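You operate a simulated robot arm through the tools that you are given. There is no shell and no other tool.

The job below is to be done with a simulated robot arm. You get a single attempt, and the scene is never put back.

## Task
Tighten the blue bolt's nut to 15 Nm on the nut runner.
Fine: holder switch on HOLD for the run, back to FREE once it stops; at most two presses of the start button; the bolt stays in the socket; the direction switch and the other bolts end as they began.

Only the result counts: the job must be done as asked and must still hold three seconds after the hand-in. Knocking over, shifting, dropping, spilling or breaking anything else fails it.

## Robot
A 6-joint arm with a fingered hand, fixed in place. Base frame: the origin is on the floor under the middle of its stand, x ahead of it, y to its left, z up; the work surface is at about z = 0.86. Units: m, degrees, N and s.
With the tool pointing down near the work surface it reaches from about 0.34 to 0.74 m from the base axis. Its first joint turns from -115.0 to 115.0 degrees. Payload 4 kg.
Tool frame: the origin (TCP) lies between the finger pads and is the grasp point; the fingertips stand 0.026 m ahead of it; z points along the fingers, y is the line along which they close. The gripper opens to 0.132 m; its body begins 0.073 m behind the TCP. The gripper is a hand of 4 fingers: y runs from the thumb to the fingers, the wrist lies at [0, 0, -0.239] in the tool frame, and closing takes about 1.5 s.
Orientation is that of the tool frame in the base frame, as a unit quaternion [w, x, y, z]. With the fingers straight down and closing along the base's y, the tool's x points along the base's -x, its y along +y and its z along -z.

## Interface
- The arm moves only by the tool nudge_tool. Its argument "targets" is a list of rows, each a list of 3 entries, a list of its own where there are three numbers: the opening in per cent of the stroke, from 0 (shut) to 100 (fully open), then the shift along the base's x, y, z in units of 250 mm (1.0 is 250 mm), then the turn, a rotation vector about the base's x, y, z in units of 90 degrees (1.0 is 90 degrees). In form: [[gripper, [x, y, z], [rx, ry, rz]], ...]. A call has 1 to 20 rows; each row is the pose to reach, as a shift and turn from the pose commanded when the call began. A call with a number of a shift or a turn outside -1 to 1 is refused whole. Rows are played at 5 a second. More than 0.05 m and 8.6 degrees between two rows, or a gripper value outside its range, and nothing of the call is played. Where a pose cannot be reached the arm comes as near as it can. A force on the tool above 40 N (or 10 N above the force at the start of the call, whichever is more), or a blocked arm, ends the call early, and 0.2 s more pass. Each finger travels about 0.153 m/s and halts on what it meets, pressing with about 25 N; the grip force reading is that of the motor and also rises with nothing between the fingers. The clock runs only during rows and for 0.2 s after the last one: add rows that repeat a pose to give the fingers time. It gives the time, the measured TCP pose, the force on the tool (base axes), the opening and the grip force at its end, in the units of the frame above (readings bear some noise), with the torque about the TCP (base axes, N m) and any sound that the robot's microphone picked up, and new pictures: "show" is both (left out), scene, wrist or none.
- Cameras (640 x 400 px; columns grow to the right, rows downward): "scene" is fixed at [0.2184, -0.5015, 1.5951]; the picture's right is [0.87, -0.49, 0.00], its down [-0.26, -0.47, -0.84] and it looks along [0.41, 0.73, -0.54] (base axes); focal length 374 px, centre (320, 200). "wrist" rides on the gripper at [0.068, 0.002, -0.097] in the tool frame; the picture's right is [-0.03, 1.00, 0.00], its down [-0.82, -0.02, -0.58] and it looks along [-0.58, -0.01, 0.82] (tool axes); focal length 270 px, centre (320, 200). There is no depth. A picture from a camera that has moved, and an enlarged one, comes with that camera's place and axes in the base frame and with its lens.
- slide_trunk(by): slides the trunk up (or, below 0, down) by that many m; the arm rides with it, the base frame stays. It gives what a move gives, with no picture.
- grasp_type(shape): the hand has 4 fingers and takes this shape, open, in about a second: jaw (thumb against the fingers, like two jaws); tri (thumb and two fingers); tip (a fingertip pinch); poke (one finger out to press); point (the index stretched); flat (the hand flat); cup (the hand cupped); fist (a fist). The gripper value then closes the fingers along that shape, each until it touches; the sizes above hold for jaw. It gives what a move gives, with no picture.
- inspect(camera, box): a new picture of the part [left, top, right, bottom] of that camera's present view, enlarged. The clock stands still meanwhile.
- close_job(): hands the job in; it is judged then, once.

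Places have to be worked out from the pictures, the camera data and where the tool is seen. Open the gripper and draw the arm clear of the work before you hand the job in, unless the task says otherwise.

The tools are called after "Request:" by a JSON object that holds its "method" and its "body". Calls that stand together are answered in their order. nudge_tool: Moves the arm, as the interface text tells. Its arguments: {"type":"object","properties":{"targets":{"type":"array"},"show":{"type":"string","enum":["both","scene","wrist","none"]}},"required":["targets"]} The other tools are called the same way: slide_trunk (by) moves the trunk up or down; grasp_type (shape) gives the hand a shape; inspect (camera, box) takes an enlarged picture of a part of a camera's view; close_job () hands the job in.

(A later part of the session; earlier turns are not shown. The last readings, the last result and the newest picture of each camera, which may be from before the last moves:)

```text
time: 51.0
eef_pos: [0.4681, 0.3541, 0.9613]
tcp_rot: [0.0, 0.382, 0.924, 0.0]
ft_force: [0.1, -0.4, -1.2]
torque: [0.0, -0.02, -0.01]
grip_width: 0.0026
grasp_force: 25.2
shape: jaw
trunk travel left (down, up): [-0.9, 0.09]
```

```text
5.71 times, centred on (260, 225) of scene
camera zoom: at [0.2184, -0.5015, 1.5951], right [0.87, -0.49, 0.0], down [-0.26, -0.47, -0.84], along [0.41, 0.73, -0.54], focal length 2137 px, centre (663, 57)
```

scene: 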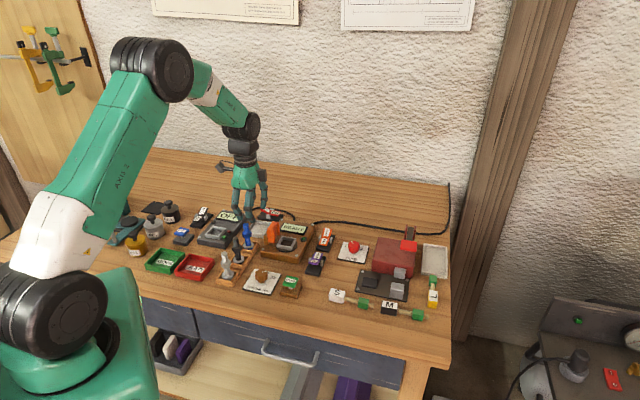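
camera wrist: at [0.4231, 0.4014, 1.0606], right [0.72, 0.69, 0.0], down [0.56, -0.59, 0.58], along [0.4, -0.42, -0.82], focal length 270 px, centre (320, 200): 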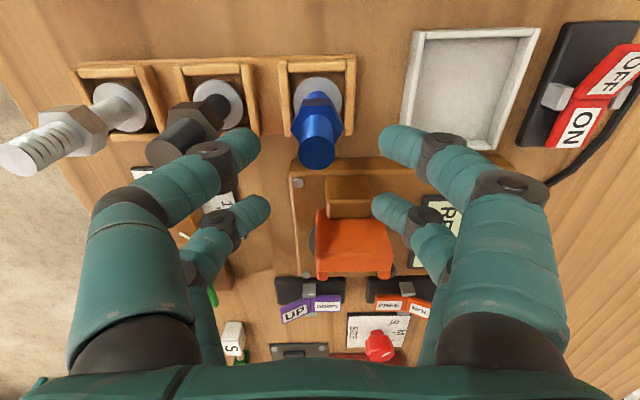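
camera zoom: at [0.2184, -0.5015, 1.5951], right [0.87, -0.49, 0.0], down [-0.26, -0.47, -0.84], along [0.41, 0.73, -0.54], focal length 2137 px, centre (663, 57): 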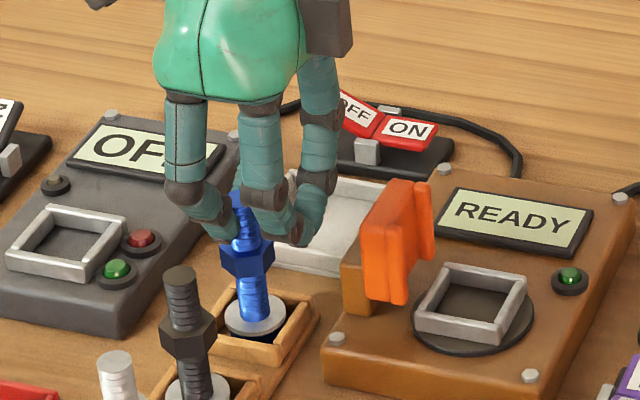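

The shaft is pinched symmetrically. I lift slowly 3 cm and check that the bolt comes up straight.

Request:
{"method": "nudge_tool", "body": {"targets": [[0, [0, 0, 0.02], [0, 0, 0]], [0, [0, 0, 0.04], [0, 0, 0]], [0, [0, 0, 0.08], [0, 0, 0]], [0, [0, 0, 0.12], [0, 0, 0]], [0, [0, 0, 0.12], [0, 0, 0]]], "show": "none"}}

Request:
{"method": "inspect", "body": {"camera": "wrist", "box": [230, 80, 410, 220]}}

Request:
{"method": "inspect", "body": {"camera": "scene", "box": [215, 180, 305, 260]}}

```text
time: 52.2
eef_pos: [0.4666, 0.3531, 0.9936]
tcp_rot: [0.0, 0.383, 0.924, 0.0]
ft_force: [-0.5, 0.3, -1.2]
torque: [-0.02, -0.04, 0.01]
grip_width: 0.0029
grasp_force: 24.9
shape: jaw
trunk travel left (down, up): [-0.9, 0.09]
```

```text
2.86 times, centred on (320, 150) of wrist
camera zoom: at [0.4205, 0.4026, 1.0921], right [0.72, 0.69, 0.0], down [0.56, -0.59, 0.58], along [0.4, -0.42, -0.82], focal length 772 px, centre (320, 343)
```

zoom: 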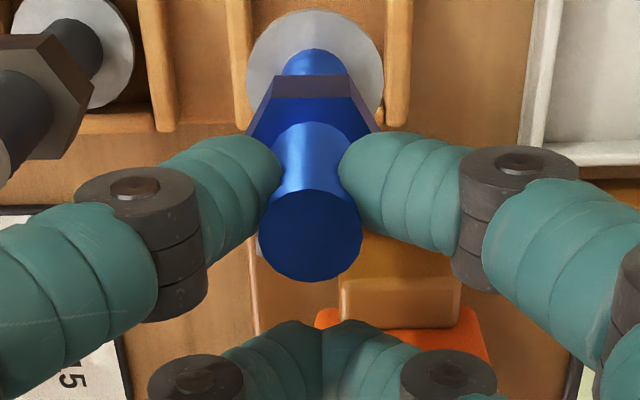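

```text
5.00 times, centred on (260, 220) of scene
camera zoom: at [0.2184, -0.5015, 1.5951], right [0.87, -0.49, 0.0], down [-0.26, -0.47, -0.84], along [0.41, 0.73, -0.54], focal length 1870 px, centre (620, 100)
```

zoom: 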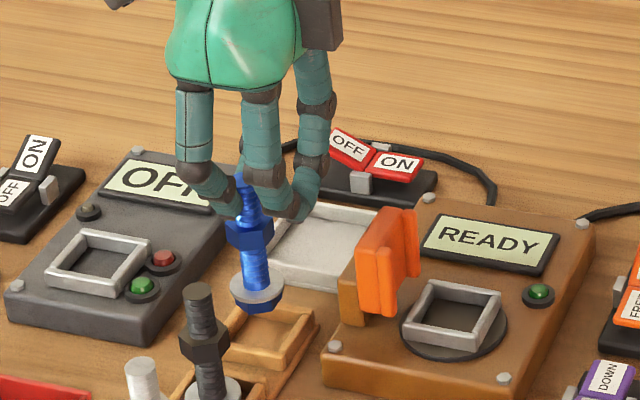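

The bolt (with a hex head under its washer) came up straight and steady. I raise it to clear the clamp paddle and carry it over toward the socket.

Request:
{"method": "nudge_tool", "body": {"targets": [[0, [0, 0, 0.1], [0, 0, 0]], [0, [0, 0, 0.2], [0, 0, 0]], [0, [0, 0, 0.3], [0, 0, 0]], [0, [0, 0, 0.42], [0, 0, 0]], [0, [0.08, -0.055, 0.43], [0, 0, 0]], [0, [0.16, -0.11, 0.43], [0, 0, 0]], [0, [0.24, -0.165, 0.43], [0, 0, 0]], [0, [0.32, -0.22, 0.43], [0, 0, 0]], [0, [0.385, -0.273, 0.43], [0, 0, 0]], [0, [0.385, -0.273, 0.43], [0, 0, 0]], [0, [0.385, -0.273, 0.43], [0, 0, 0]]], "show": "both"}}

Request:
{"method": "inspect", "body": {"camera": "wrist", "box": [200, 20, 440, 220]}}

Request:
{"method": "inspect", "body": {"camera": "scene", "box": [240, 170, 340, 270]}}

```text
time: 54.6
eef_pos: [0.5617, 0.2836, 1.0997]
tcp_rot: [0.0, 0.382, 0.924, 0.0]
ft_force: [-0.7, -0.8, -1.9]
torque: [0.0, 0.0, 0.01]
grip_width: 0.003
grasp_force: 25.4
shape: jaw
trunk travel left (down, up): [-0.9, 0.09]
camera wrist: at [0.5157, 0.3337, 1.1983], right [0.72, 0.69, 0.0], down [0.56, -0.59, 0.58], along [0.4, -0.42, -0.82], focal length 270 px, centre (320, 200)
```

scene: 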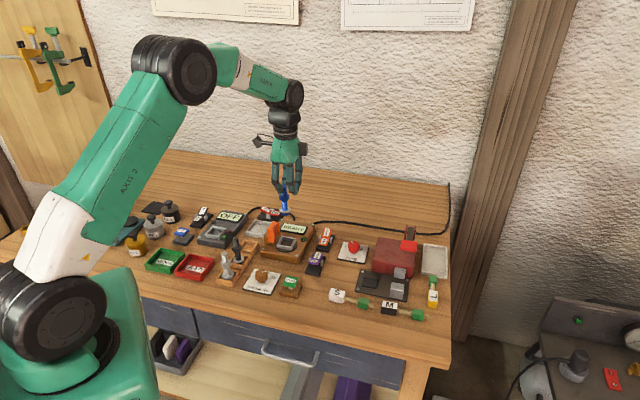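
wrist: 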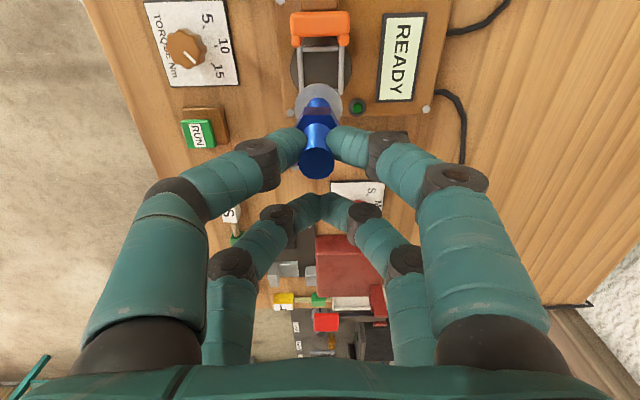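

```text
2.00 times, centred on (320, 120) of wrist
camera zoom: at [0.5157, 0.3337, 1.1983], right [0.72, 0.69, 0.0], down [0.56, -0.59, 0.58], along [0.4, -0.42, -0.82], focal length 541 px, centre (320, 360)
```

zoom: 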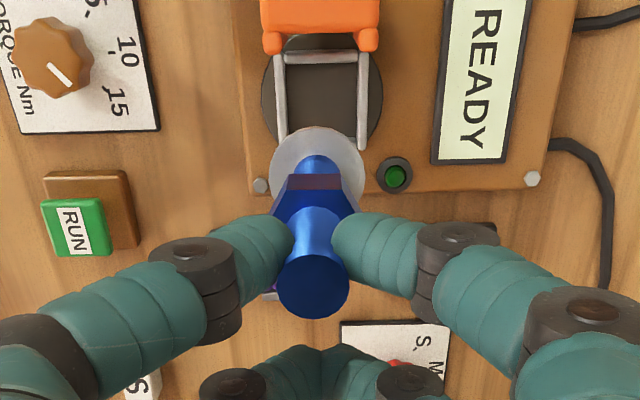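

```text
4.00 times, centred on (290, 220) of scene
camera zoom: at [0.2184, -0.5015, 1.5951], right [0.87, -0.49, 0.0], down [-0.26, -0.47, -0.84], along [0.41, 0.73, -0.54], focal length 1496 px, centre (440, 120)
```

zoom: 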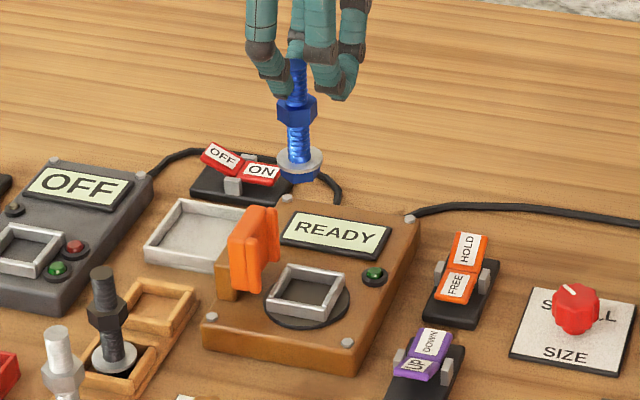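

Now I zoom on the socket in the wrist view to fix its exact place relative to the bolt.

Request:
{"method": "inspect", "body": {"camera": "wrist", "box": [270, 10, 370, 110]}}

Request:
{"method": "inspect", "body": {"camera": "scene", "box": [265, 220, 315, 265]}}

```text
4.00 times, centred on (320, 60) of wrist
camera zoom: at [0.5157, 0.3337, 1.1983], right [0.72, 0.69, 0.0], down [0.56, -0.59, 0.58], along [0.4, -0.42, -0.82], focal length 1081 px, centre (320, 760)
```

zoom: 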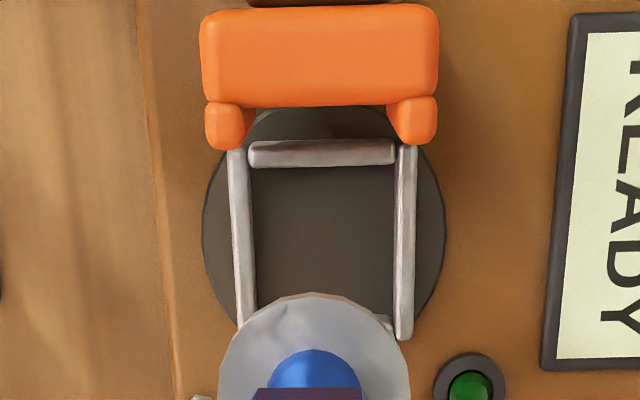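

```text
8.89 times, centred on (290, 242) of scene
camera zoom: at [0.2184, -0.5015, 1.5951], right [0.87, -0.49, 0.0], down [-0.26, -0.47, -0.84], along [0.41, 0.73, -0.54], focal length 3324 px, centre (587, -178)
```

zoom: 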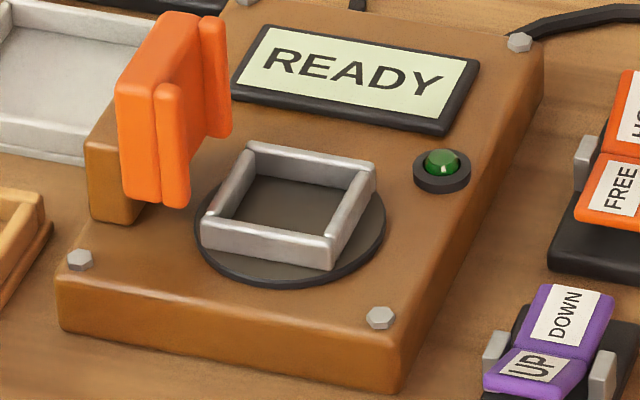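

Measured in the tool frame, the socket centre lies at about (0.0146, 0.003) and the bolt head at about (0.015, 0.001) – nearly aligned. I shift 2 mm along tool y and lower until the head is ~12 mm above the frame to re-measure.

Request:
{"method": "nudge_tool", "body": {"targets": [[0, [0.0057, 0.0057, -0.08], [0, 0, 0]], [0, [0.0057, 0.0057, -0.16], [0, 0, 0]], [0, [0.0057, 0.0057, -0.24], [0, 0, 0]], [0, [0.0057, 0.0057, -0.32], [0, 0, 0]], [0, [0.0057, 0.0057, -0.39], [0, 0, 0]], [0, [0.0057, 0.0057, -0.39], [0, 0, 0]], [0, [0.0057, 0.0057, -0.39], [0, 0, 0]]], "show": "none"}}

Request:
{"method": "inspect", "body": {"camera": "wrist", "box": [240, 30, 400, 170]}}

Request:
{"method": "inspect", "body": {"camera": "scene", "box": [250, 190, 330, 265]}}

```text
time: 56.2
eef_pos: [0.5651, 0.2858, 1.0015]
tcp_rot: [0.0, 0.383, 0.924, 0.001]
ft_force: [1.0, 0.5, -1.1]
torque: [-0.05, 0.02, -0.03]
grip_width: 0.0025
grasp_force: 25.1
shape: jaw
trunk travel left (down, up): [-0.9, 0.09]
```

```text
2.86 times, centred on (320, 100) of wrist
camera zoom: at [0.5193, 0.3356, 1.0997], right [0.72, 0.69, 0.0], down [0.56, -0.59, 0.58], along [0.4, -0.42, -0.82], focal length 772 px, centre (320, 486)
```

zoom: 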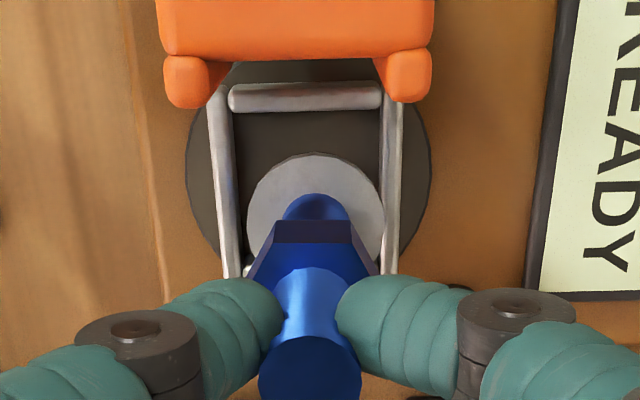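

```text
5.33 times, centred on (290, 228) of scene
camera zoom: at [0.2184, -0.5015, 1.5951], right [0.87, -0.49, 0.0], down [-0.26, -0.47, -0.84], along [0.41, 0.73, -0.54], focal length 1994 px, centre (480, 53)
```

zoom: 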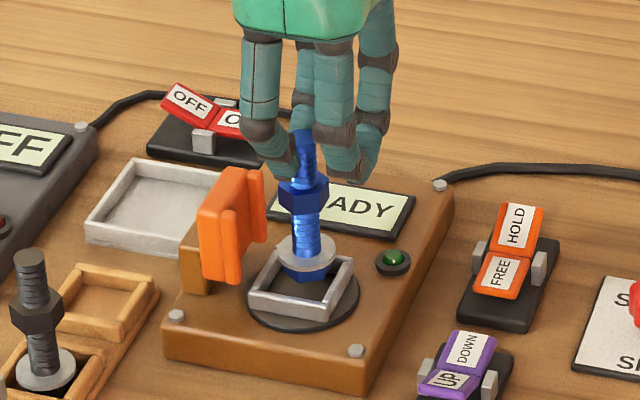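

The bolt is within ~1.5 mm of the socket's centre. I correct that and lower in small steps, watching the force.

Request:
{"method": "nudge_tool", "body": {"targets": [[0, [-0.0042, -0.0042, 0], [0, 0, 0]], [0, [-0.0042, -0.0042, -0.02], [0, 0, 0]], [0, [-0.0042, -0.0042, -0.04], [0, 0, 0]], [0, [-0.0042, -0.0042, -0.056], [0, 0, 0]], [0, [-0.0042, -0.0042, -0.056], [0, 0, 0]]], "show": "none"}}

Request:
{"method": "inspect", "body": {"camera": "wrist", "box": [240, 30, 400, 170]}}

Request:
{"method": "inspect", "body": {"camera": "scene", "box": [270, 210, 320, 260]}}

```text
time: 57.4
eef_pos: [0.5639, 0.2839, 0.9869]
tcp_rot: [0.0, 0.383, 0.924, 0.0]
ft_force: [-0.5, -0.5, -2.4]
torque: [-0.05, 0.0, -0.02]
grip_width: 0.0025
grasp_force: 25.3
shape: jaw
trunk travel left (down, up): [-0.9, 0.09]
```

```text
2.86 times, centred on (320, 100) of wrist
camera zoom: at [0.5176, 0.3333, 1.0854], right [0.72, 0.69, 0.0], down [0.56, -0.59, 0.58], along [0.4, -0.42, -0.82], focal length 772 px, centre (320, 486)
```

zoom: 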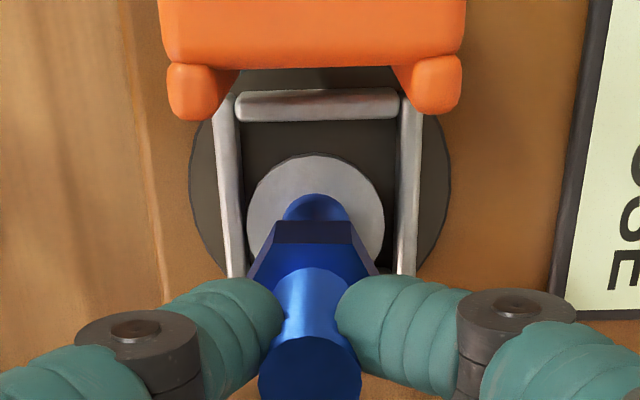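

```text
8.00 times, centred on (295, 235) of scene
camera zoom: at [0.2184, -0.5015, 1.5951], right [0.87, -0.49, 0.0], down [-0.26, -0.47, -0.84], along [0.41, 0.73, -0.54], focal length 2992 px, centre (520, -80)
```

zoom: 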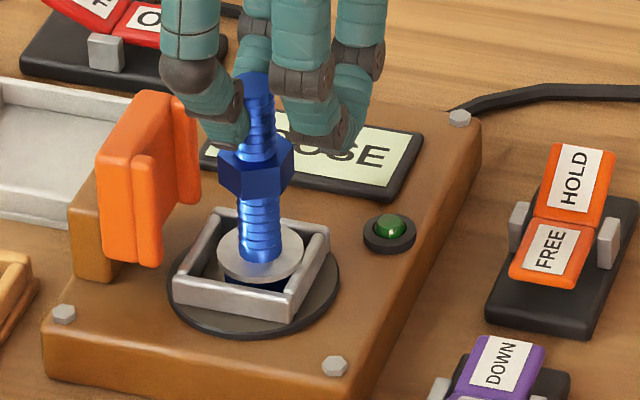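

The display has changed (LOOSE) as the bolt nears the socket. The head is ~2.5 mm off along tool x and ~2 mm along tool y, so I correct at this height and re-check.

Request:
{"method": "nudge_tool", "body": {"targets": [[0, [-0.0014, 0.0127, 0], [0, 0, 0]], [0, [-0.0014, 0.0127, 0], [0, 0, 0]], [0, [-0.0014, 0.0127, 0], [0, 0, 0]]], "show": "none"}}

Request:
{"method": "inspect", "body": {"camera": "wrist", "box": [260, 40, 380, 140]}}

Request:
{"method": "inspect", "body": {"camera": "scene", "box": [270, 210, 320, 260]}}

```text
time: 58.2
eef_pos: [0.564, 0.2881, 0.988]
tcp_rot: [0.001, 0.383, 0.924, 0.0]
ft_force: [-0.5, -0.4, -1.7]
torque: [-0.06, -0.01, -0.05]
grip_width: 0.0028
grasp_force: 25.3
shape: jaw
trunk travel left (down, up): [-0.9, 0.09]
```

```text
4.00 times, centred on (320, 90) of wrist
camera zoom: at [0.5171, 0.3371, 1.0858], right [0.72, 0.69, 0.0], down [0.56, -0.59, 0.58], along [0.4, -0.42, -0.82], focal length 1081 px, centre (320, 640)
```

zoom: 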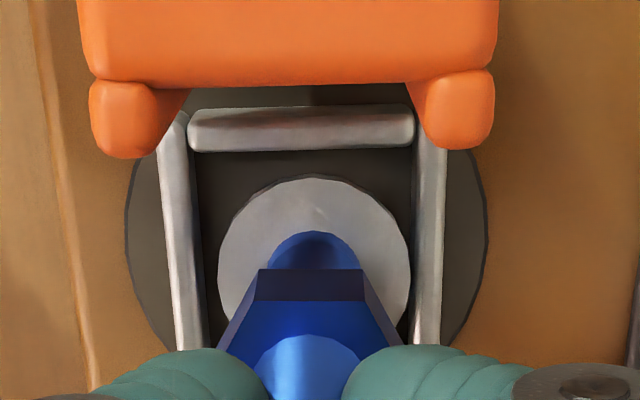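

```text
8.00 times, centred on (295, 235) of scene
camera zoom: at [0.2184, -0.5015, 1.5951], right [0.87, -0.49, 0.0], down [-0.26, -0.47, -0.84], along [0.41, 0.73, -0.54], focal length 2992 px, centre (520, -80)
```

zoom: 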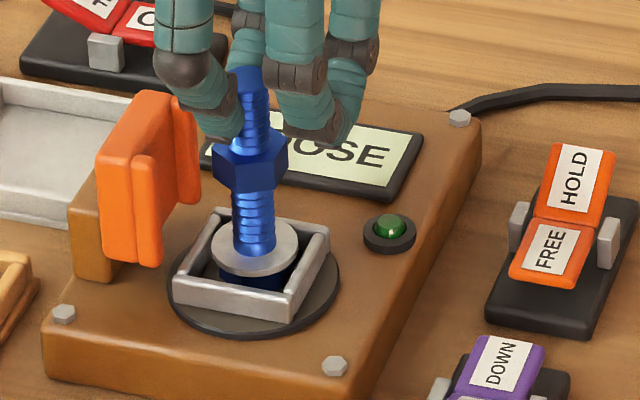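

x is aligned; only ~1.3 mm in tool y remains. I correct it and lower in fine steps toward the socket floor.

Request:
{"method": "nudge_tool", "body": {"targets": [[0, [-0.0037, -0.0037, 0], [0, 0, 0]], [0, [-0.0037, -0.0037, -0.008], [0, 0, 0]], [0, [-0.0037, -0.0037, -0.016], [0, 0, 0]], [0, [-0.0037, -0.0037, -0.016], [0, 0, 0]]], "show": "none"}}

Request:
{"method": "inspect", "body": {"camera": "wrist", "box": [260, 40, 380, 140]}}

Request:
{"method": "inspect", "body": {"camera": "scene", "box": [270, 210, 320, 260]}}

```text
time: 59.2
eef_pos: [0.5628, 0.2864, 0.9857]
tcp_rot: [0.001, 0.382, 0.924, 0.0]
ft_force: [1.2, 0.6, 2.4]
torque: [0.07, 0.05, -0.01]
grip_width: 0.003
grasp_force: 24.4
shape: jaw
trunk travel left (down, up): [-0.9, 0.09]
```

```text
4.00 times, centred on (320, 90) of wrist
camera zoom: at [0.5158, 0.3365, 1.0838], right [0.72, 0.69, 0.0], down [0.56, -0.59, 0.58], along [0.4, -0.42, -0.82], focal length 1081 px, centre (320, 640)
```

zoom: 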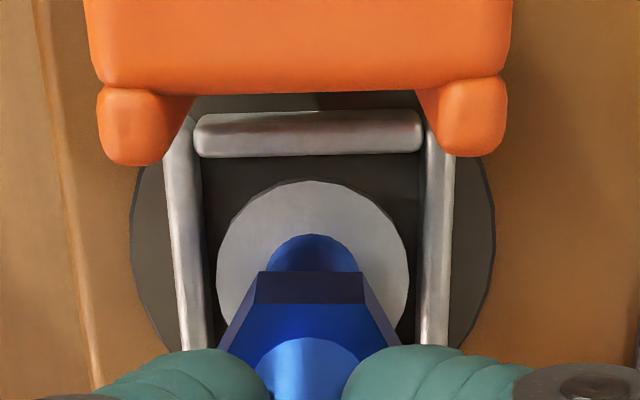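

```text
8.00 times, centred on (295, 235) of scene
camera zoom: at [0.2184, -0.5015, 1.5951], right [0.87, -0.49, 0.0], down [-0.26, -0.47, -0.84], along [0.41, 0.73, -0.54], focal length 2992 px, centre (520, -80)
```

zoom: 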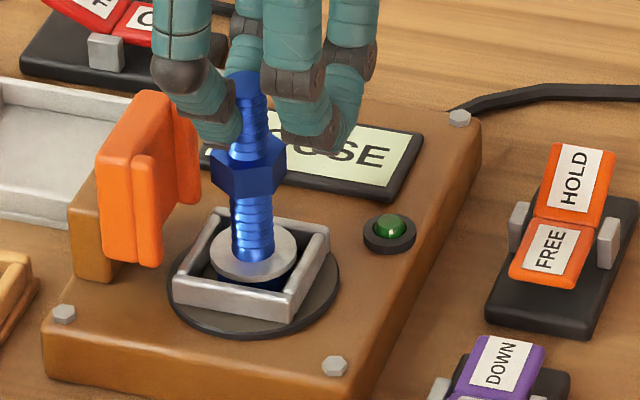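

Force turned from −2 N (bolt weight) to +2.4 N: the head is touching the socket floor, and it's centred in the frame. I press 2 mm more to confirm it's seated.

Request:
{"method": "nudge_tool", "body": {"targets": [[0, [0, 0, -0.008], [0, 0, 0]], [0, [0, 0, -0.008], [0, 0, 0]], [0, [0, 0, -0.008], [0, 0, 0]]], "show": "none"}}

Request:
{"method": "inspect", "body": {"camera": "wrist", "box": [260, 40, 380, 140]}}

Request:
{"method": "inspect", "body": {"camera": "scene", "box": [270, 210, 320, 260]}}

```text
time: 60.0
eef_pos: [0.5622, 0.2865, 0.9839]
tcp_rot: [0.002, 0.383, 0.924, 0.002]
ft_force: [-1.9, 2.2, 15.4]
torque: [0.21, 0.24, -0.02]
grip_width: 0.0033
grasp_force: 24.7
shape: jaw
trunk travel left (down, up): [-0.9, 0.09]
```

```text
4.00 times, centred on (320, 90) of wrist
camera zoom: at [0.5157, 0.3366, 1.0823], right [0.72, 0.69, 0.0], down [0.56, -0.59, 0.58], along [0.4, -0.42, -0.82], focal length 1081 px, centre (320, 640)
```

zoom: 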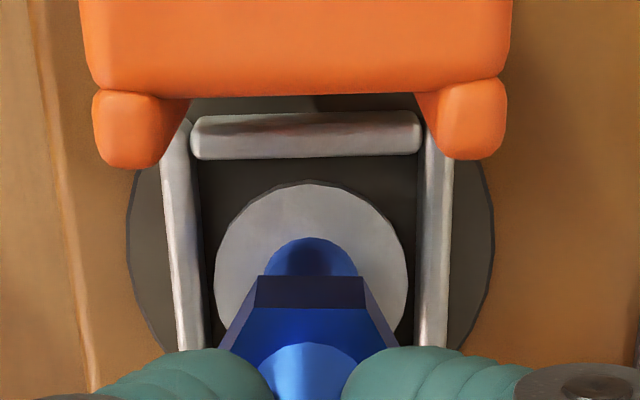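

```text
8.00 times, centred on (295, 235) of scene
camera zoom: at [0.2184, -0.5015, 1.5951], right [0.87, -0.49, 0.0], down [-0.26, -0.47, -0.84], along [0.41, 0.73, -0.54], focal length 2992 px, centre (520, -80)
```

zoom: 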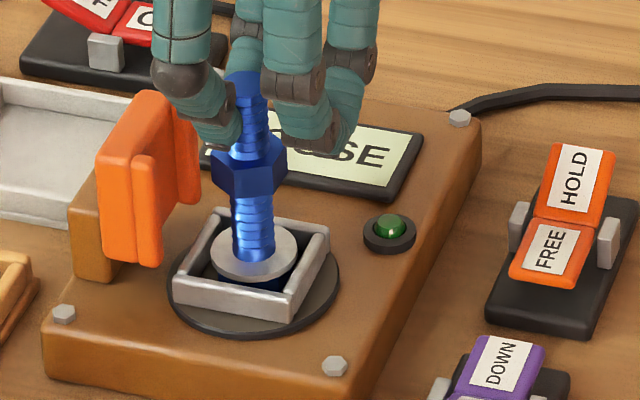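

15 N of support: the bolt is seated on the socket floor. I relieve the pressure by rising 2 mm and open the fingers gently.

Request:
{"method": "nudge_tool", "body": {"targets": [[0, [0, 0, 0.006], [0, 0, 0]], [0, [0, 0, 0.006], [0, 0, 0]], [8, [0, 0, 0.006], [0, 0, 0]], [16, [0, 0, 0.006], [0, 0, 0]], [26, [0, 0, 0.006], [0, 0, 0]], [36, [0, 0, 0.006], [0, 0, 0]], [40, [0, 0, 0.006], [0, 0, 0]], [40, [0, 0, 0.006], [0, 0, 0]]], "show": "none"}}

Request:
{"method": "inspect", "body": {"camera": "wrist", "box": [230, 40, 410, 180]}}

Request:
{"method": "inspect", "body": {"camera": "scene", "box": [270, 210, 320, 260]}}

```text
time: 61.8
eef_pos: [0.563, 0.2867, 0.9835]
tcp_rot: [0.001, 0.383, 0.924, 0.0]
ft_force: [-0.7, -0.9, -0.1]
torque: [0.01, 0.03, 0.0]
grip_width: 0.0523
grasp_force: 0.1
shape: jaw
trunk travel left (down, up): [-0.9, 0.09]
```

```text
2.86 times, centred on (320, 110) of wrist
camera zoom: at [0.5163, 0.337, 1.0822], right [0.72, 0.69, 0.0], down [0.56, -0.59, 0.58], along [0.4, -0.42, -0.82], focal length 772 px, centre (320, 457)
```

zoom: 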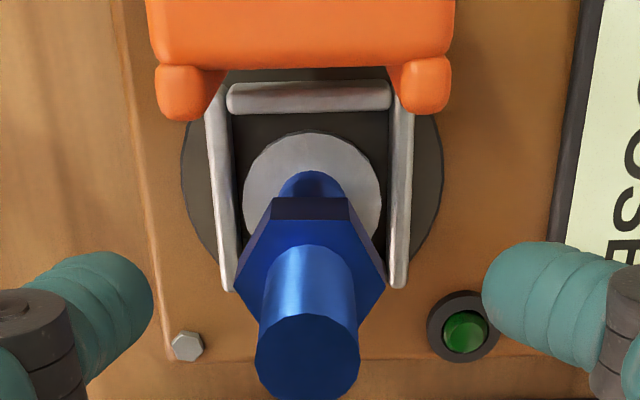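

```text
8.00 times, centred on (295, 235) of scene
camera zoom: at [0.2184, -0.5015, 1.5951], right [0.87, -0.49, 0.0], down [-0.26, -0.47, -0.84], along [0.41, 0.73, -0.54], focal length 2992 px, centre (520, -80)
```

zoom: 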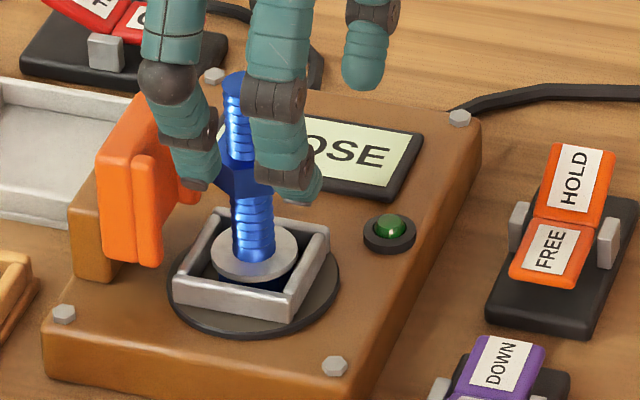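

The bolt stands upright in the socket. I withdraw straight up and view the runner and display.

Request:
{"method": "nudge_tool", "body": {"targets": [[40, [0, 0, 0.1], [0, 0, 0]], [40, [0, 0, 0.25], [0, 0, 0]], [40, [0, 0, 0.4], [0, 0, 0]], [40, [0, 0, 0.48], [0, 0, 0]], [40, [0, 0, 0.48], [0, 0, 0]]], "show": "both"}}

Request:
{"method": "inspect", "body": {"camera": "scene", "box": [250, 200, 350, 280]}}

Request:
{"method": "inspect", "body": {"camera": "wrist", "box": [220, 0, 460, 200]}}

```text
time: 63.0
eef_pos: [0.5622, 0.2899, 1.1063]
tcp_rot: [0.0, 0.383, 0.924, 0.0]
ft_force: [0.0, 0.7, 0.6]
torque: [-0.01, -0.03, 0.04]
grip_width: 0.0523
grasp_force: 0.1
shape: jaw
trunk travel left (down, up): [-0.9, 0.09]
camera wrist: at [0.5158, 0.3381, 1.2047], right [0.72, 0.69, 0.0], down [0.56, -0.59, 0.58], along [0.4, -0.42, -0.82], focal length 270 px, centre (320, 200)
```

scene: 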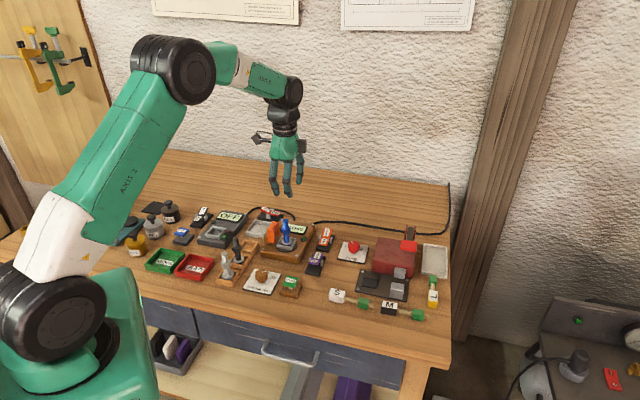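
wrist: 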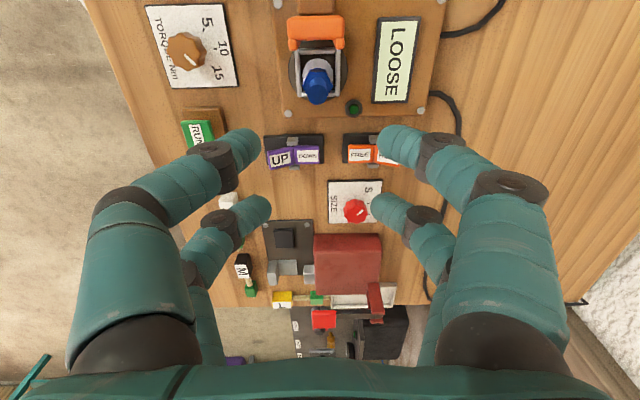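

```text
5.00 times, centred on (300, 240) of scene
camera zoom: at [0.2184, -0.5015, 1.5951], right [0.87, -0.49, 0.0], down [-0.26, -0.47, -0.84], along [0.41, 0.73, -0.54], focal length 1870 px, centre (420, 0)
```

zoom: 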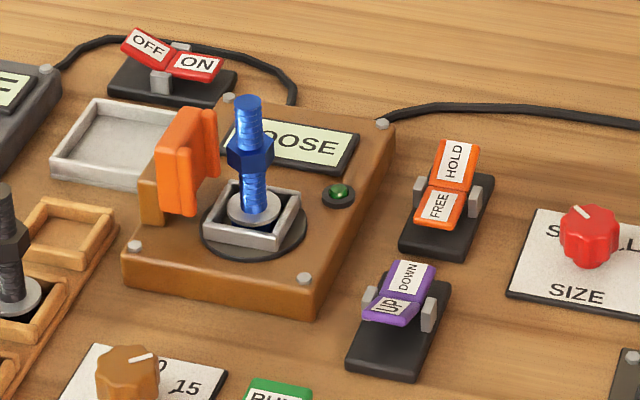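

```text
2.00 times, centred on (340, 100) of wrist
camera zoom: at [0.5158, 0.3381, 1.2047], right [0.72, 0.69, 0.0], down [0.56, -0.59, 0.58], along [0.4, -0.42, -0.82], focal length 541 px, centre (280, 400)
```

zoom: 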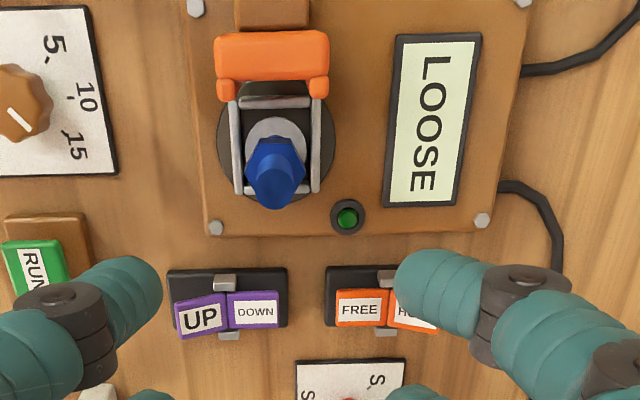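

Display reads LOOSE: bolt recognised, holder still free. Next the HOLD half of the orange switch, near the arm's reach limit at about (0.68, 0.29); I shape the hand to poke, turn to yaw 0 and move over there with an outward tilt of 20°.

Request:
{"method": "grasp_type", "body": {"shape": "poke"}}

Request:
{"method": "nudge_tool", "body": {"targets": [[100, [0.04, 0, 0], [0, 0, 0.0833]], [100, [0.08, 0, 0], [0, 0, 0.1667]], [100, [0.12, 0, 0], [0, 0, 0.25]], [100, [0.16, 0, 0], [0, 0, 0.3333]], [100, [0.2, 0, 0], [0, 0, 0.4167]], [100, [0.2, 0, 0], [0, 0, 0.5]], [100, [0.2, 0, 0], [0, 0, 0.5]]], "show": "none"}}

Request:
{"method": "nudge_tool", "body": {"targets": [[100, [0.08, 0, -0.1], [0.0292, -0.0681, 0]], [100, [0.16, 0, -0.2], [0.0584, -0.1361, 0]], [100, [0.2436, -0.005, -0.3], [0.0876, -0.2042, 0]], [100, [0.2436, -0.005, -0.345], [0.0876, -0.2042, 0]], [100, [0.2436, -0.005, -0.345], [0.0876, -0.2042, 0]]], "show": "both"}}

Request:
{"method": "inspect", "body": {"camera": "wrist", "box": [200, 100, 440, 260]}}

Request:
{"method": "inspect", "body": {"camera": "scene", "box": [280, 190, 380, 280]}}

```text
time: 63.9
eef_pos: [0.5621, 0.2871, 1.1064]
tcp_rot: [0.0, 0.382, 0.924, 0.0]
ft_force: [0.4, -0.2, -0.5]
torque: [0.0, -0.01, -0.02]
grip_width: 0.0001
grasp_force: 0.1
shape: poke
trunk travel left (down, up): [-0.9, 0.09]
```

```text
time: 65.5
eef_pos: [0.6124, 0.2885, 1.1044]
tcp_rot: [-0.001, -0.001, 1.0, 0.0]
ft_force: [0.0, 0.0, 0.9]
torque: [0.04, 0.0, 0.01]
grip_width: 0.0
grasp_force: 0.0
shape: poke
trunk travel left (down, up): [-0.9, 0.09]
```

```text
time: 66.7
eef_pos: [0.6734, 0.2828, 1.018]
tcp_rot: [0.161, 0.001, 0.985, 0.069]
ft_force: [0.0, -0.1, -0.1]
torque: [-0.03, -0.02, -0.01]
grip_width: 0.0002
grasp_force: 0.0
shape: poke
trunk travel left (down, up): [-0.9, 0.09]
camera wrist: at [0.5788, 0.2747, 1.0891], right [0.0, 0.99, 0.14], down [0.59, -0.12, 0.8], along [0.81, 0.08, -0.59], focal length 270 px, centre (320, 200)
```

scene: 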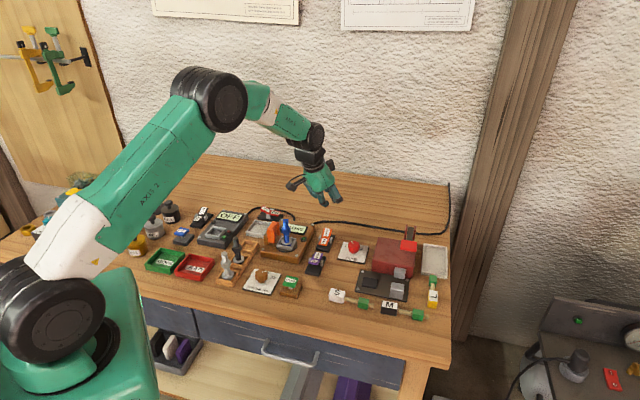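
wrist: 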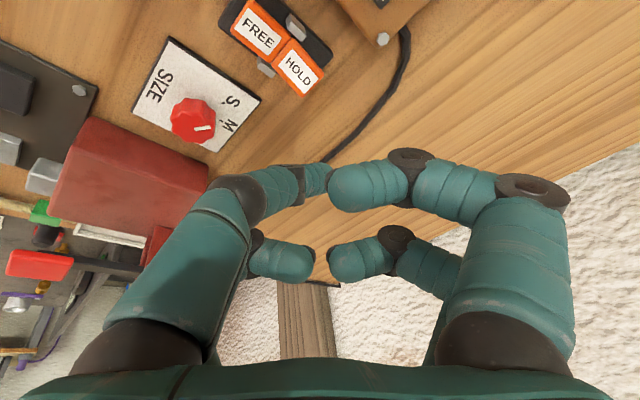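

```text
2.50 times, centred on (320, 180) of wrist
camera zoom: at [0.5788, 0.2747, 1.0891], right [0.0, 0.99, 0.14], down [0.59, -0.12, 0.8], along [0.81, 0.08, -0.59], focal length 676 px, centre (320, 250)
```

zoom: 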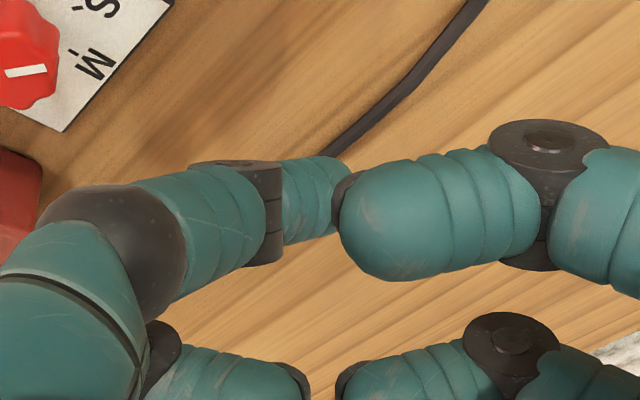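

```text
4.44 times, centred on (330, 235) of scene
camera zoom: at [0.2184, -0.5015, 1.5951], right [0.87, -0.49, 0.0], down [-0.26, -0.47, -0.84], along [0.41, 0.73, -0.54], focal length 1662 px, centre (276, 44)
```

zoom: 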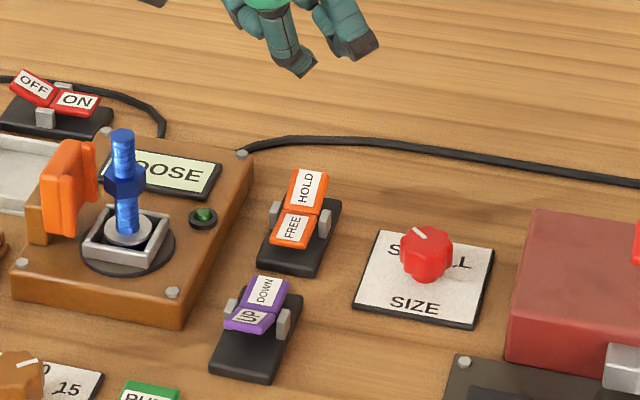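

HOLD's pad centre computes to about (0.677, 0.291) and hinge (0.665, 0.278); the poke tip is ~26 mm ahead of the TCP. I lower to ~2 cm above the HOLD pad and look again.

Request:
{"method": "nudge_tool", "body": {"targets": [[100, [-0.008, 0.015, -0.08], [0, 0, 0]], [100, [-0.0156, 0.0288, -0.16], [0, 0, 0]], [100, [-0.0156, 0.0288, -0.24], [0, 0, 0]], [100, [-0.0156, 0.0288, -0.24], [0, 0, 0]], [100, [-0.0156, 0.0288, -0.24], [0, 0, 0]]], "show": "wrist"}}

Request:
{"method": "inspect", "body": {"camera": "wrist", "box": [220, 60, 420, 220]}}

Request:
{"method": "inspect", "body": {"camera": "scene", "box": [300, 200, 370, 260]}}

```text
time: 67.9
eef_pos: [0.6704, 0.2915, 0.9575]
tcp_rot: [0.159, 0.0, 0.985, 0.069]
ft_force: [0.8, -0.9, -0.1]
torque: [0.01, 0.02, 0.01]
grip_width: 0.0
grasp_force: 0.1
shape: poke
trunk travel left (down, up): [-0.9, 0.09]
camera wrist: at [0.575, 0.282, 1.0285], right [0.0, 0.99, 0.14], down [0.59, -0.12, 0.8], along [0.8, 0.08, -0.59], focal length 270 px, centre (320, 200)
```

wrist: 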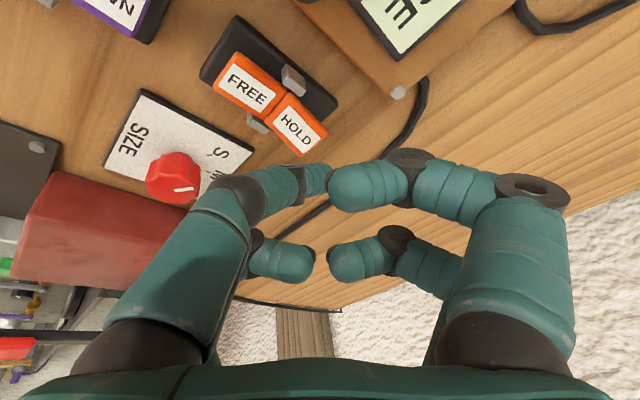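

```text
2.50 times, centred on (320, 140) of wrist
camera zoom: at [0.575, 0.282, 1.0285], right [0.0, 0.99, 0.14], down [0.59, -0.12, 0.8], along [0.8, 0.08, -0.59], focal length 676 px, centre (320, 350)
```

zoom: 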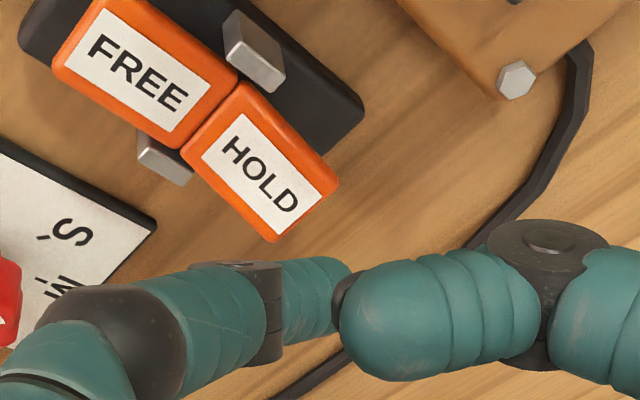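

```text
6.67 times, centred on (335, 230) of scene
camera zoom: at [0.2184, -0.5015, 1.5951], right [0.87, -0.49, 0.0], down [-0.26, -0.47, -0.84], along [0.41, 0.73, -0.54], focal length 2493 px, centre (220, 0)
```

zoom: 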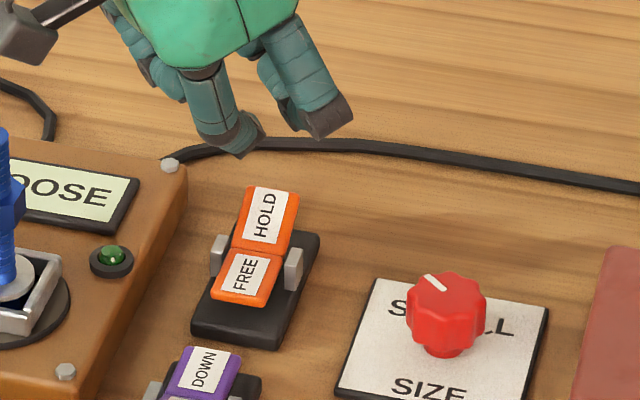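

Combining the two cameras, the HOLD pad is lower than assumed (z≈0.89) and so sits at about (0.687, 0.290). I shift the tip there (+8.5, −5 mm) and descend close to contact.

Request:
{"method": "nudge_tool", "body": {"targets": [[100, [0.034, -0.0216, 0], [0, 0, 0]], [100, [0.034, -0.0216, -0.06], [0, 0, 0]], [100, [0.034, -0.0216, -0.12], [0, 0, 0]], [100, [0.034, -0.0216, -0.12], [0, 0, 0]], [100, [0.034, -0.0216, -0.12], [0, 0, 0]]], "show": "wrist"}}

Request:
{"method": "inspect", "body": {"camera": "wrist", "box": [220, 60, 420, 220]}}

Request:
{"method": "inspect", "body": {"camera": "scene", "box": [300, 200, 370, 260]}}

```text
time: 69.1
eef_pos: [0.6771, 0.2879, 0.9265]
tcp_rot: [0.159, 0.0, 0.985, 0.069]
ft_force: [-0.2, -0.6, -0.6]
torque: [0.04, -0.03, 0.0]
grip_width: 0.0
grasp_force: 0.1
shape: poke
trunk travel left (down, up): [-0.9, 0.09]
camera wrist: at [0.5822, 0.2772, 0.9982], right [0.0, 0.99, 0.14], down [0.59, -0.12, 0.8], along [0.8, 0.08, -0.59], focal length 270 px, centre (320, 200)
```

wrist: 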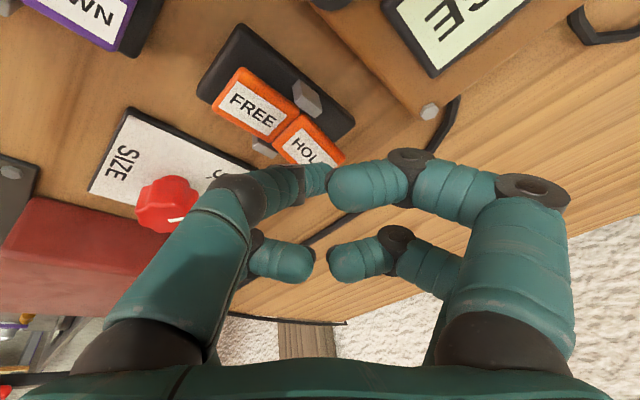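

```text
2.50 times, centred on (320, 140) of wrist
camera zoom: at [0.5822, 0.2772, 0.9982], right [0.0, 0.99, 0.14], down [0.59, -0.12, 0.8], along [0.8, 0.08, -0.59], focal length 676 px, centre (320, 350)
```

zoom: 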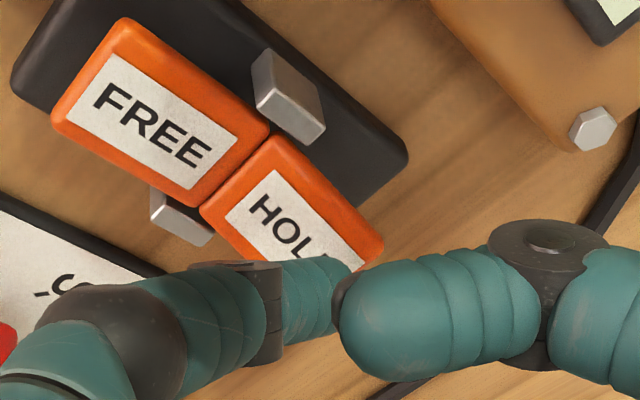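

```text
6.67 times, centred on (335, 230) of scene
camera zoom: at [0.2184, -0.5015, 1.5951], right [0.87, -0.49, 0.0], down [-0.26, -0.47, -0.84], along [0.41, 0.73, -0.54], focal length 2493 px, centre (220, 0)
```

zoom: 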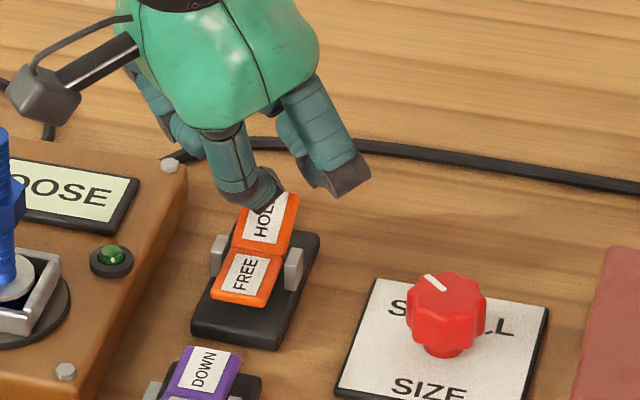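

The tip is right over the HOLD pad. I shift ~6 mm outward for more leverage and press down in 3 mm steps.

Request:
{"method": "nudge_tool", "body": {"targets": [[100, [0.018, 0.016, 0], [0, 0, 0]], [100, [0.018, 0.016, -0.012], [0, 0, 0]], [100, [0.018, 0.016, -0.024], [0, 0, 0]], [100, [0.018, 0.016, -0.036], [0, 0, 0]], [100, [0.018, 0.016, -0.048], [0, 0, 0]], [100, [0.018, 0.016, -0.06], [0, 0, 0]], [100, [0.018, 0.016, -0.06], [0, 0, 0]]], "show": "none"}}

Request:
{"method": "inspect", "body": {"camera": "scene", "box": [270, 190, 370, 270]}}

Request:
{"method": "inspect", "body": {"camera": "wrist", "box": [220, 60, 420, 220]}}

```text
time: 70.7
eef_pos: [0.6808, 0.2924, 0.9116]
tcp_rot: [0.159, -0.001, 0.985, 0.07]
ft_force: [0.7, -0.9, 0.0]
torque: [-0.01, -0.02, -0.03]
grip_width: 0.0
grasp_force: 0.0
shape: poke
trunk travel left (down, up): [-0.9, 0.09]
```

```text
5.00 times, centred on (320, 230) of scene
camera zoom: at [0.2184, -0.5015, 1.5951], right [0.87, -0.49, 0.0], down [-0.26, -0.47, -0.84], along [0.41, 0.73, -0.54], focal length 1870 px, centre (320, 50)
```

zoom: 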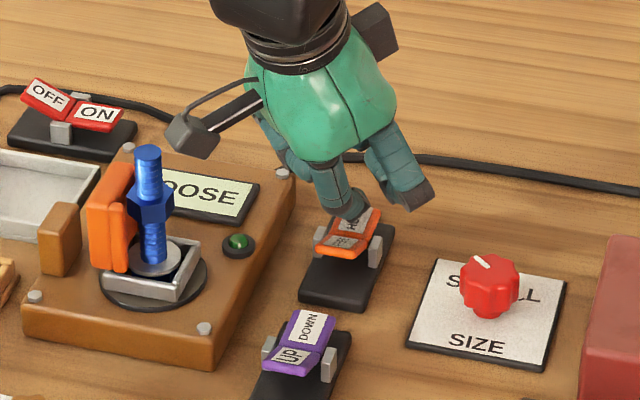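

```text
2.50 times, centred on (320, 140) of wrist
camera zoom: at [0.5865, 0.2814, 0.9841], right [0.0, 0.99, 0.14], down [0.59, -0.12, 0.8], along [0.8, 0.08, -0.59], focal length 676 px, centre (320, 350)
```

zoom: 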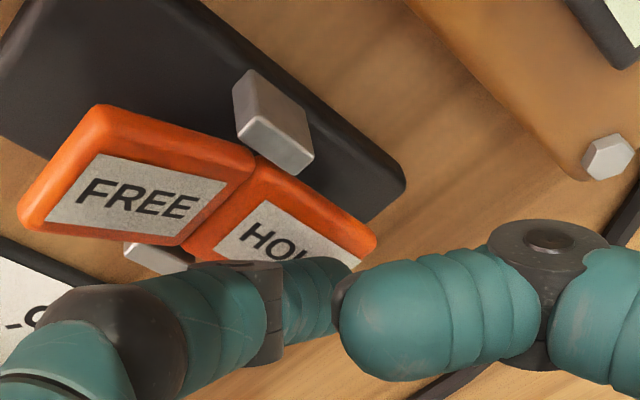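

The rocker flipped to HOLD and the orange paddle slid against the bolt. I retract upward, untilt, and move above the RUN button, which triangulates to about (0.496, 0.150, 0.895).

Request:
{"method": "nudge_tool", "body": {"targets": [[100, [0, 0, 0.1], [0, 0, 0]], [100, [0, 0, 0.25], [0, 0, 0]], [100, [0, 0, 0.42], [0, 0, 0]], [100, [-0.12, -0.1, 0.5], [-0.0292, 0.0681, 0]], [100, [-0.25, -0.2, 0.5], [-0.0584, 0.1361, 0]], [100, [-0.38, -0.3, 0.5], [-0.0876, 0.2042, 0]], [100, [-0.51, -0.4, 0.48], [-0.0876, 0.2042, 0]], [100, [-0.64, -0.49, 0.44], [-0.0876, 0.2042, 0]], [100, [-0.747, -0.566, 0.4], [-0.0876, 0.2042, 0]], [100, [-0.747, -0.566, 0.34], [-0.0876, 0.2042, 0]], [100, [-0.747, -0.566, 0.34], [-0.0876, 0.2042, 0]], [100, [-0.747, -0.566, 0.34], [-0.0876, 0.2042, 0]]], "show": "both"}}

Request:
{"method": "inspect", "body": {"camera": "wrist", "box": [220, 40, 420, 200]}}

Request:
{"method": "inspect", "body": {"camera": "scene", "box": [250, 200, 350, 300]}}

```text
time: 73.3
eef_pos: [0.4958, 0.1508, 0.9962]
tcp_rot: [0.0, 0.001, 1.0, 0.0]
ft_force: [-0.2, -0.1, -0.9]
torque: [-0.03, -0.01, 0.02]
grip_width: 0.0001
grasp_force: 0.0
shape: poke
trunk travel left (down, up): [-0.9, 0.09]
camera wrist: at [0.4288, 0.1516, 1.0954], right [0.03, 1.0, 0.0], down [0.82, -0.02, 0.58], along [0.58, -0.01, -0.82], focal length 270 px, centre (320, 200)
```

scene: 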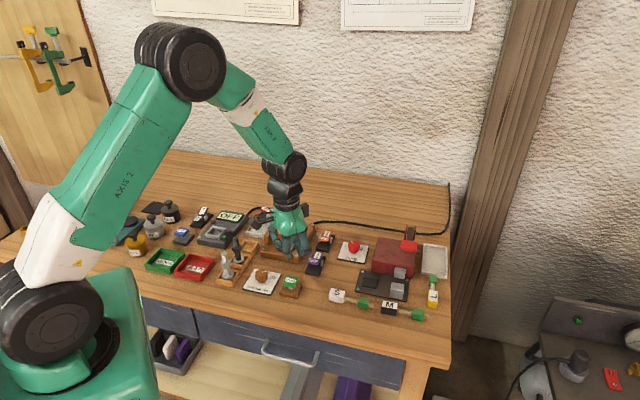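
wrist: 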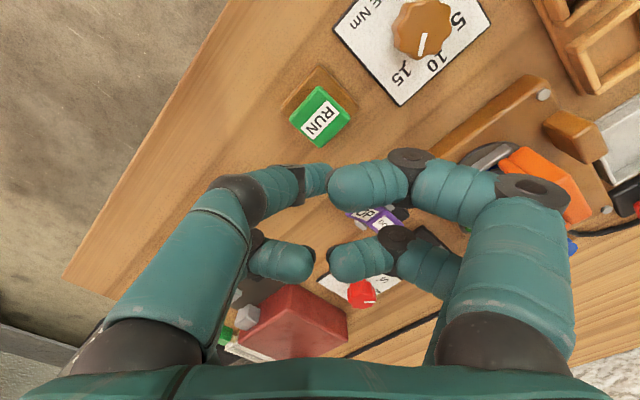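

```text
2.50 times, centred on (320, 120) of wrist
camera zoom: at [0.4288, 0.1516, 1.0954], right [0.03, 1.0, 0.0], down [0.82, -0.02, 0.58], along [0.58, -0.01, -0.82], focal length 676 px, centre (320, 400)
```

zoom: 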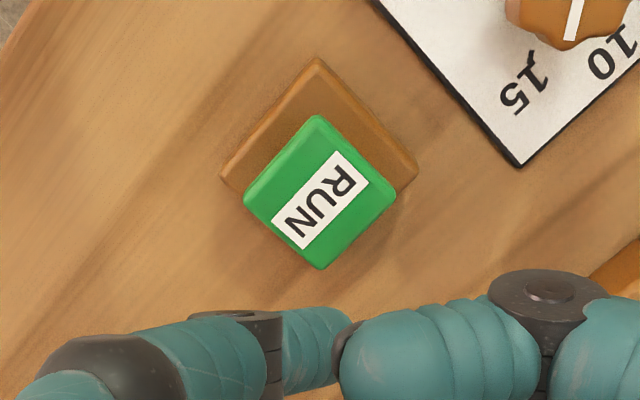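

```text
4.00 times, centred on (300, 250) of scene
camera zoom: at [0.2184, -0.5015, 1.5951], right [0.87, -0.49, 0.0], down [-0.26, -0.47, -0.84], along [0.41, 0.73, -0.54], focal length 1496 px, centre (400, 0)
```

zoom: 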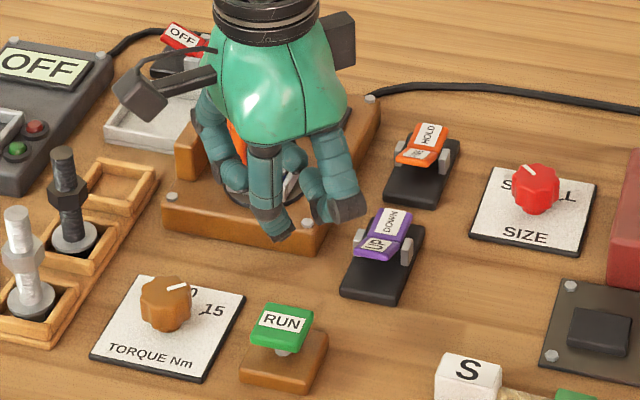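

RUN lies directly under the tip. I lower to just above the cap first.

Request:
{"method": "nudge_tool", "body": {"targets": [[100, [-0.01, 0.002, -0.1], [0, 0, 0]], [100, [-0.01, 0.002, -0.2], [0, 0, 0]], [100, [-0.01, 0.002, -0.262], [0, 0, 0]], [100, [-0.01, 0.002, -0.262], [0, 0, 0]]], "show": "none"}}

Request:
{"method": "inspect", "body": {"camera": "scene", "box": [240, 210, 340, 300]}}

Request:
{"method": "inspect", "body": {"camera": "wrist", "box": [220, 80, 420, 240]}}

```text
time: 74.3
eef_pos: [0.4922, 0.1501, 0.9303]
tcp_rot: [0.0, 0.0, 1.0, 0.0]
ft_force: [-0.6, 0.5, 0.0]
torque: [-0.02, 0.0, 0.02]
grip_width: 0.0
grasp_force: 0.0
shape: poke
trunk travel left (down, up): [-0.9, 0.09]
```

```text
4.44 times, centred on (290, 255) of scene
camera zoom: at [0.2184, -0.5015, 1.5951], right [0.87, -0.49, 0.0], down [-0.26, -0.47, -0.84], along [0.41, 0.73, -0.54], focal length 1662 px, centre (453, -44)
```

zoom: 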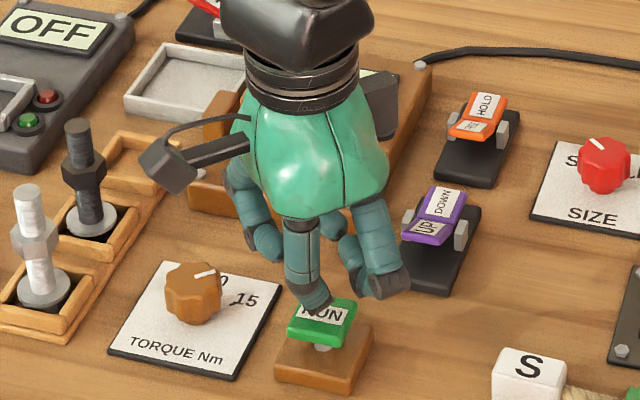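

```text
2.50 times, centred on (320, 160) of wrist
camera zoom: at [0.4243, 0.152, 1.0295], right [0.03, 1.0, 0.0], down [0.82, -0.02, 0.58], along [0.58, -0.01, -0.82], focal length 676 px, centre (320, 300)
```

zoom: 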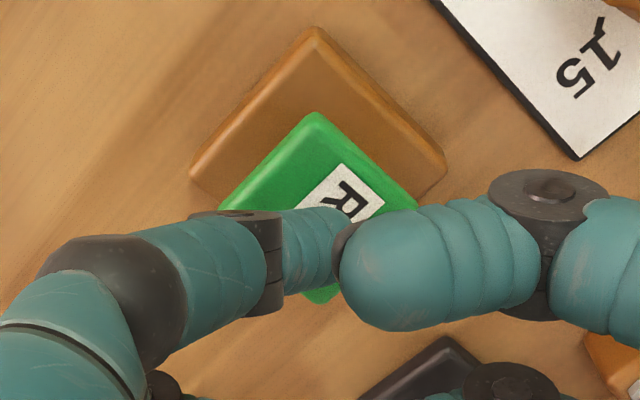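

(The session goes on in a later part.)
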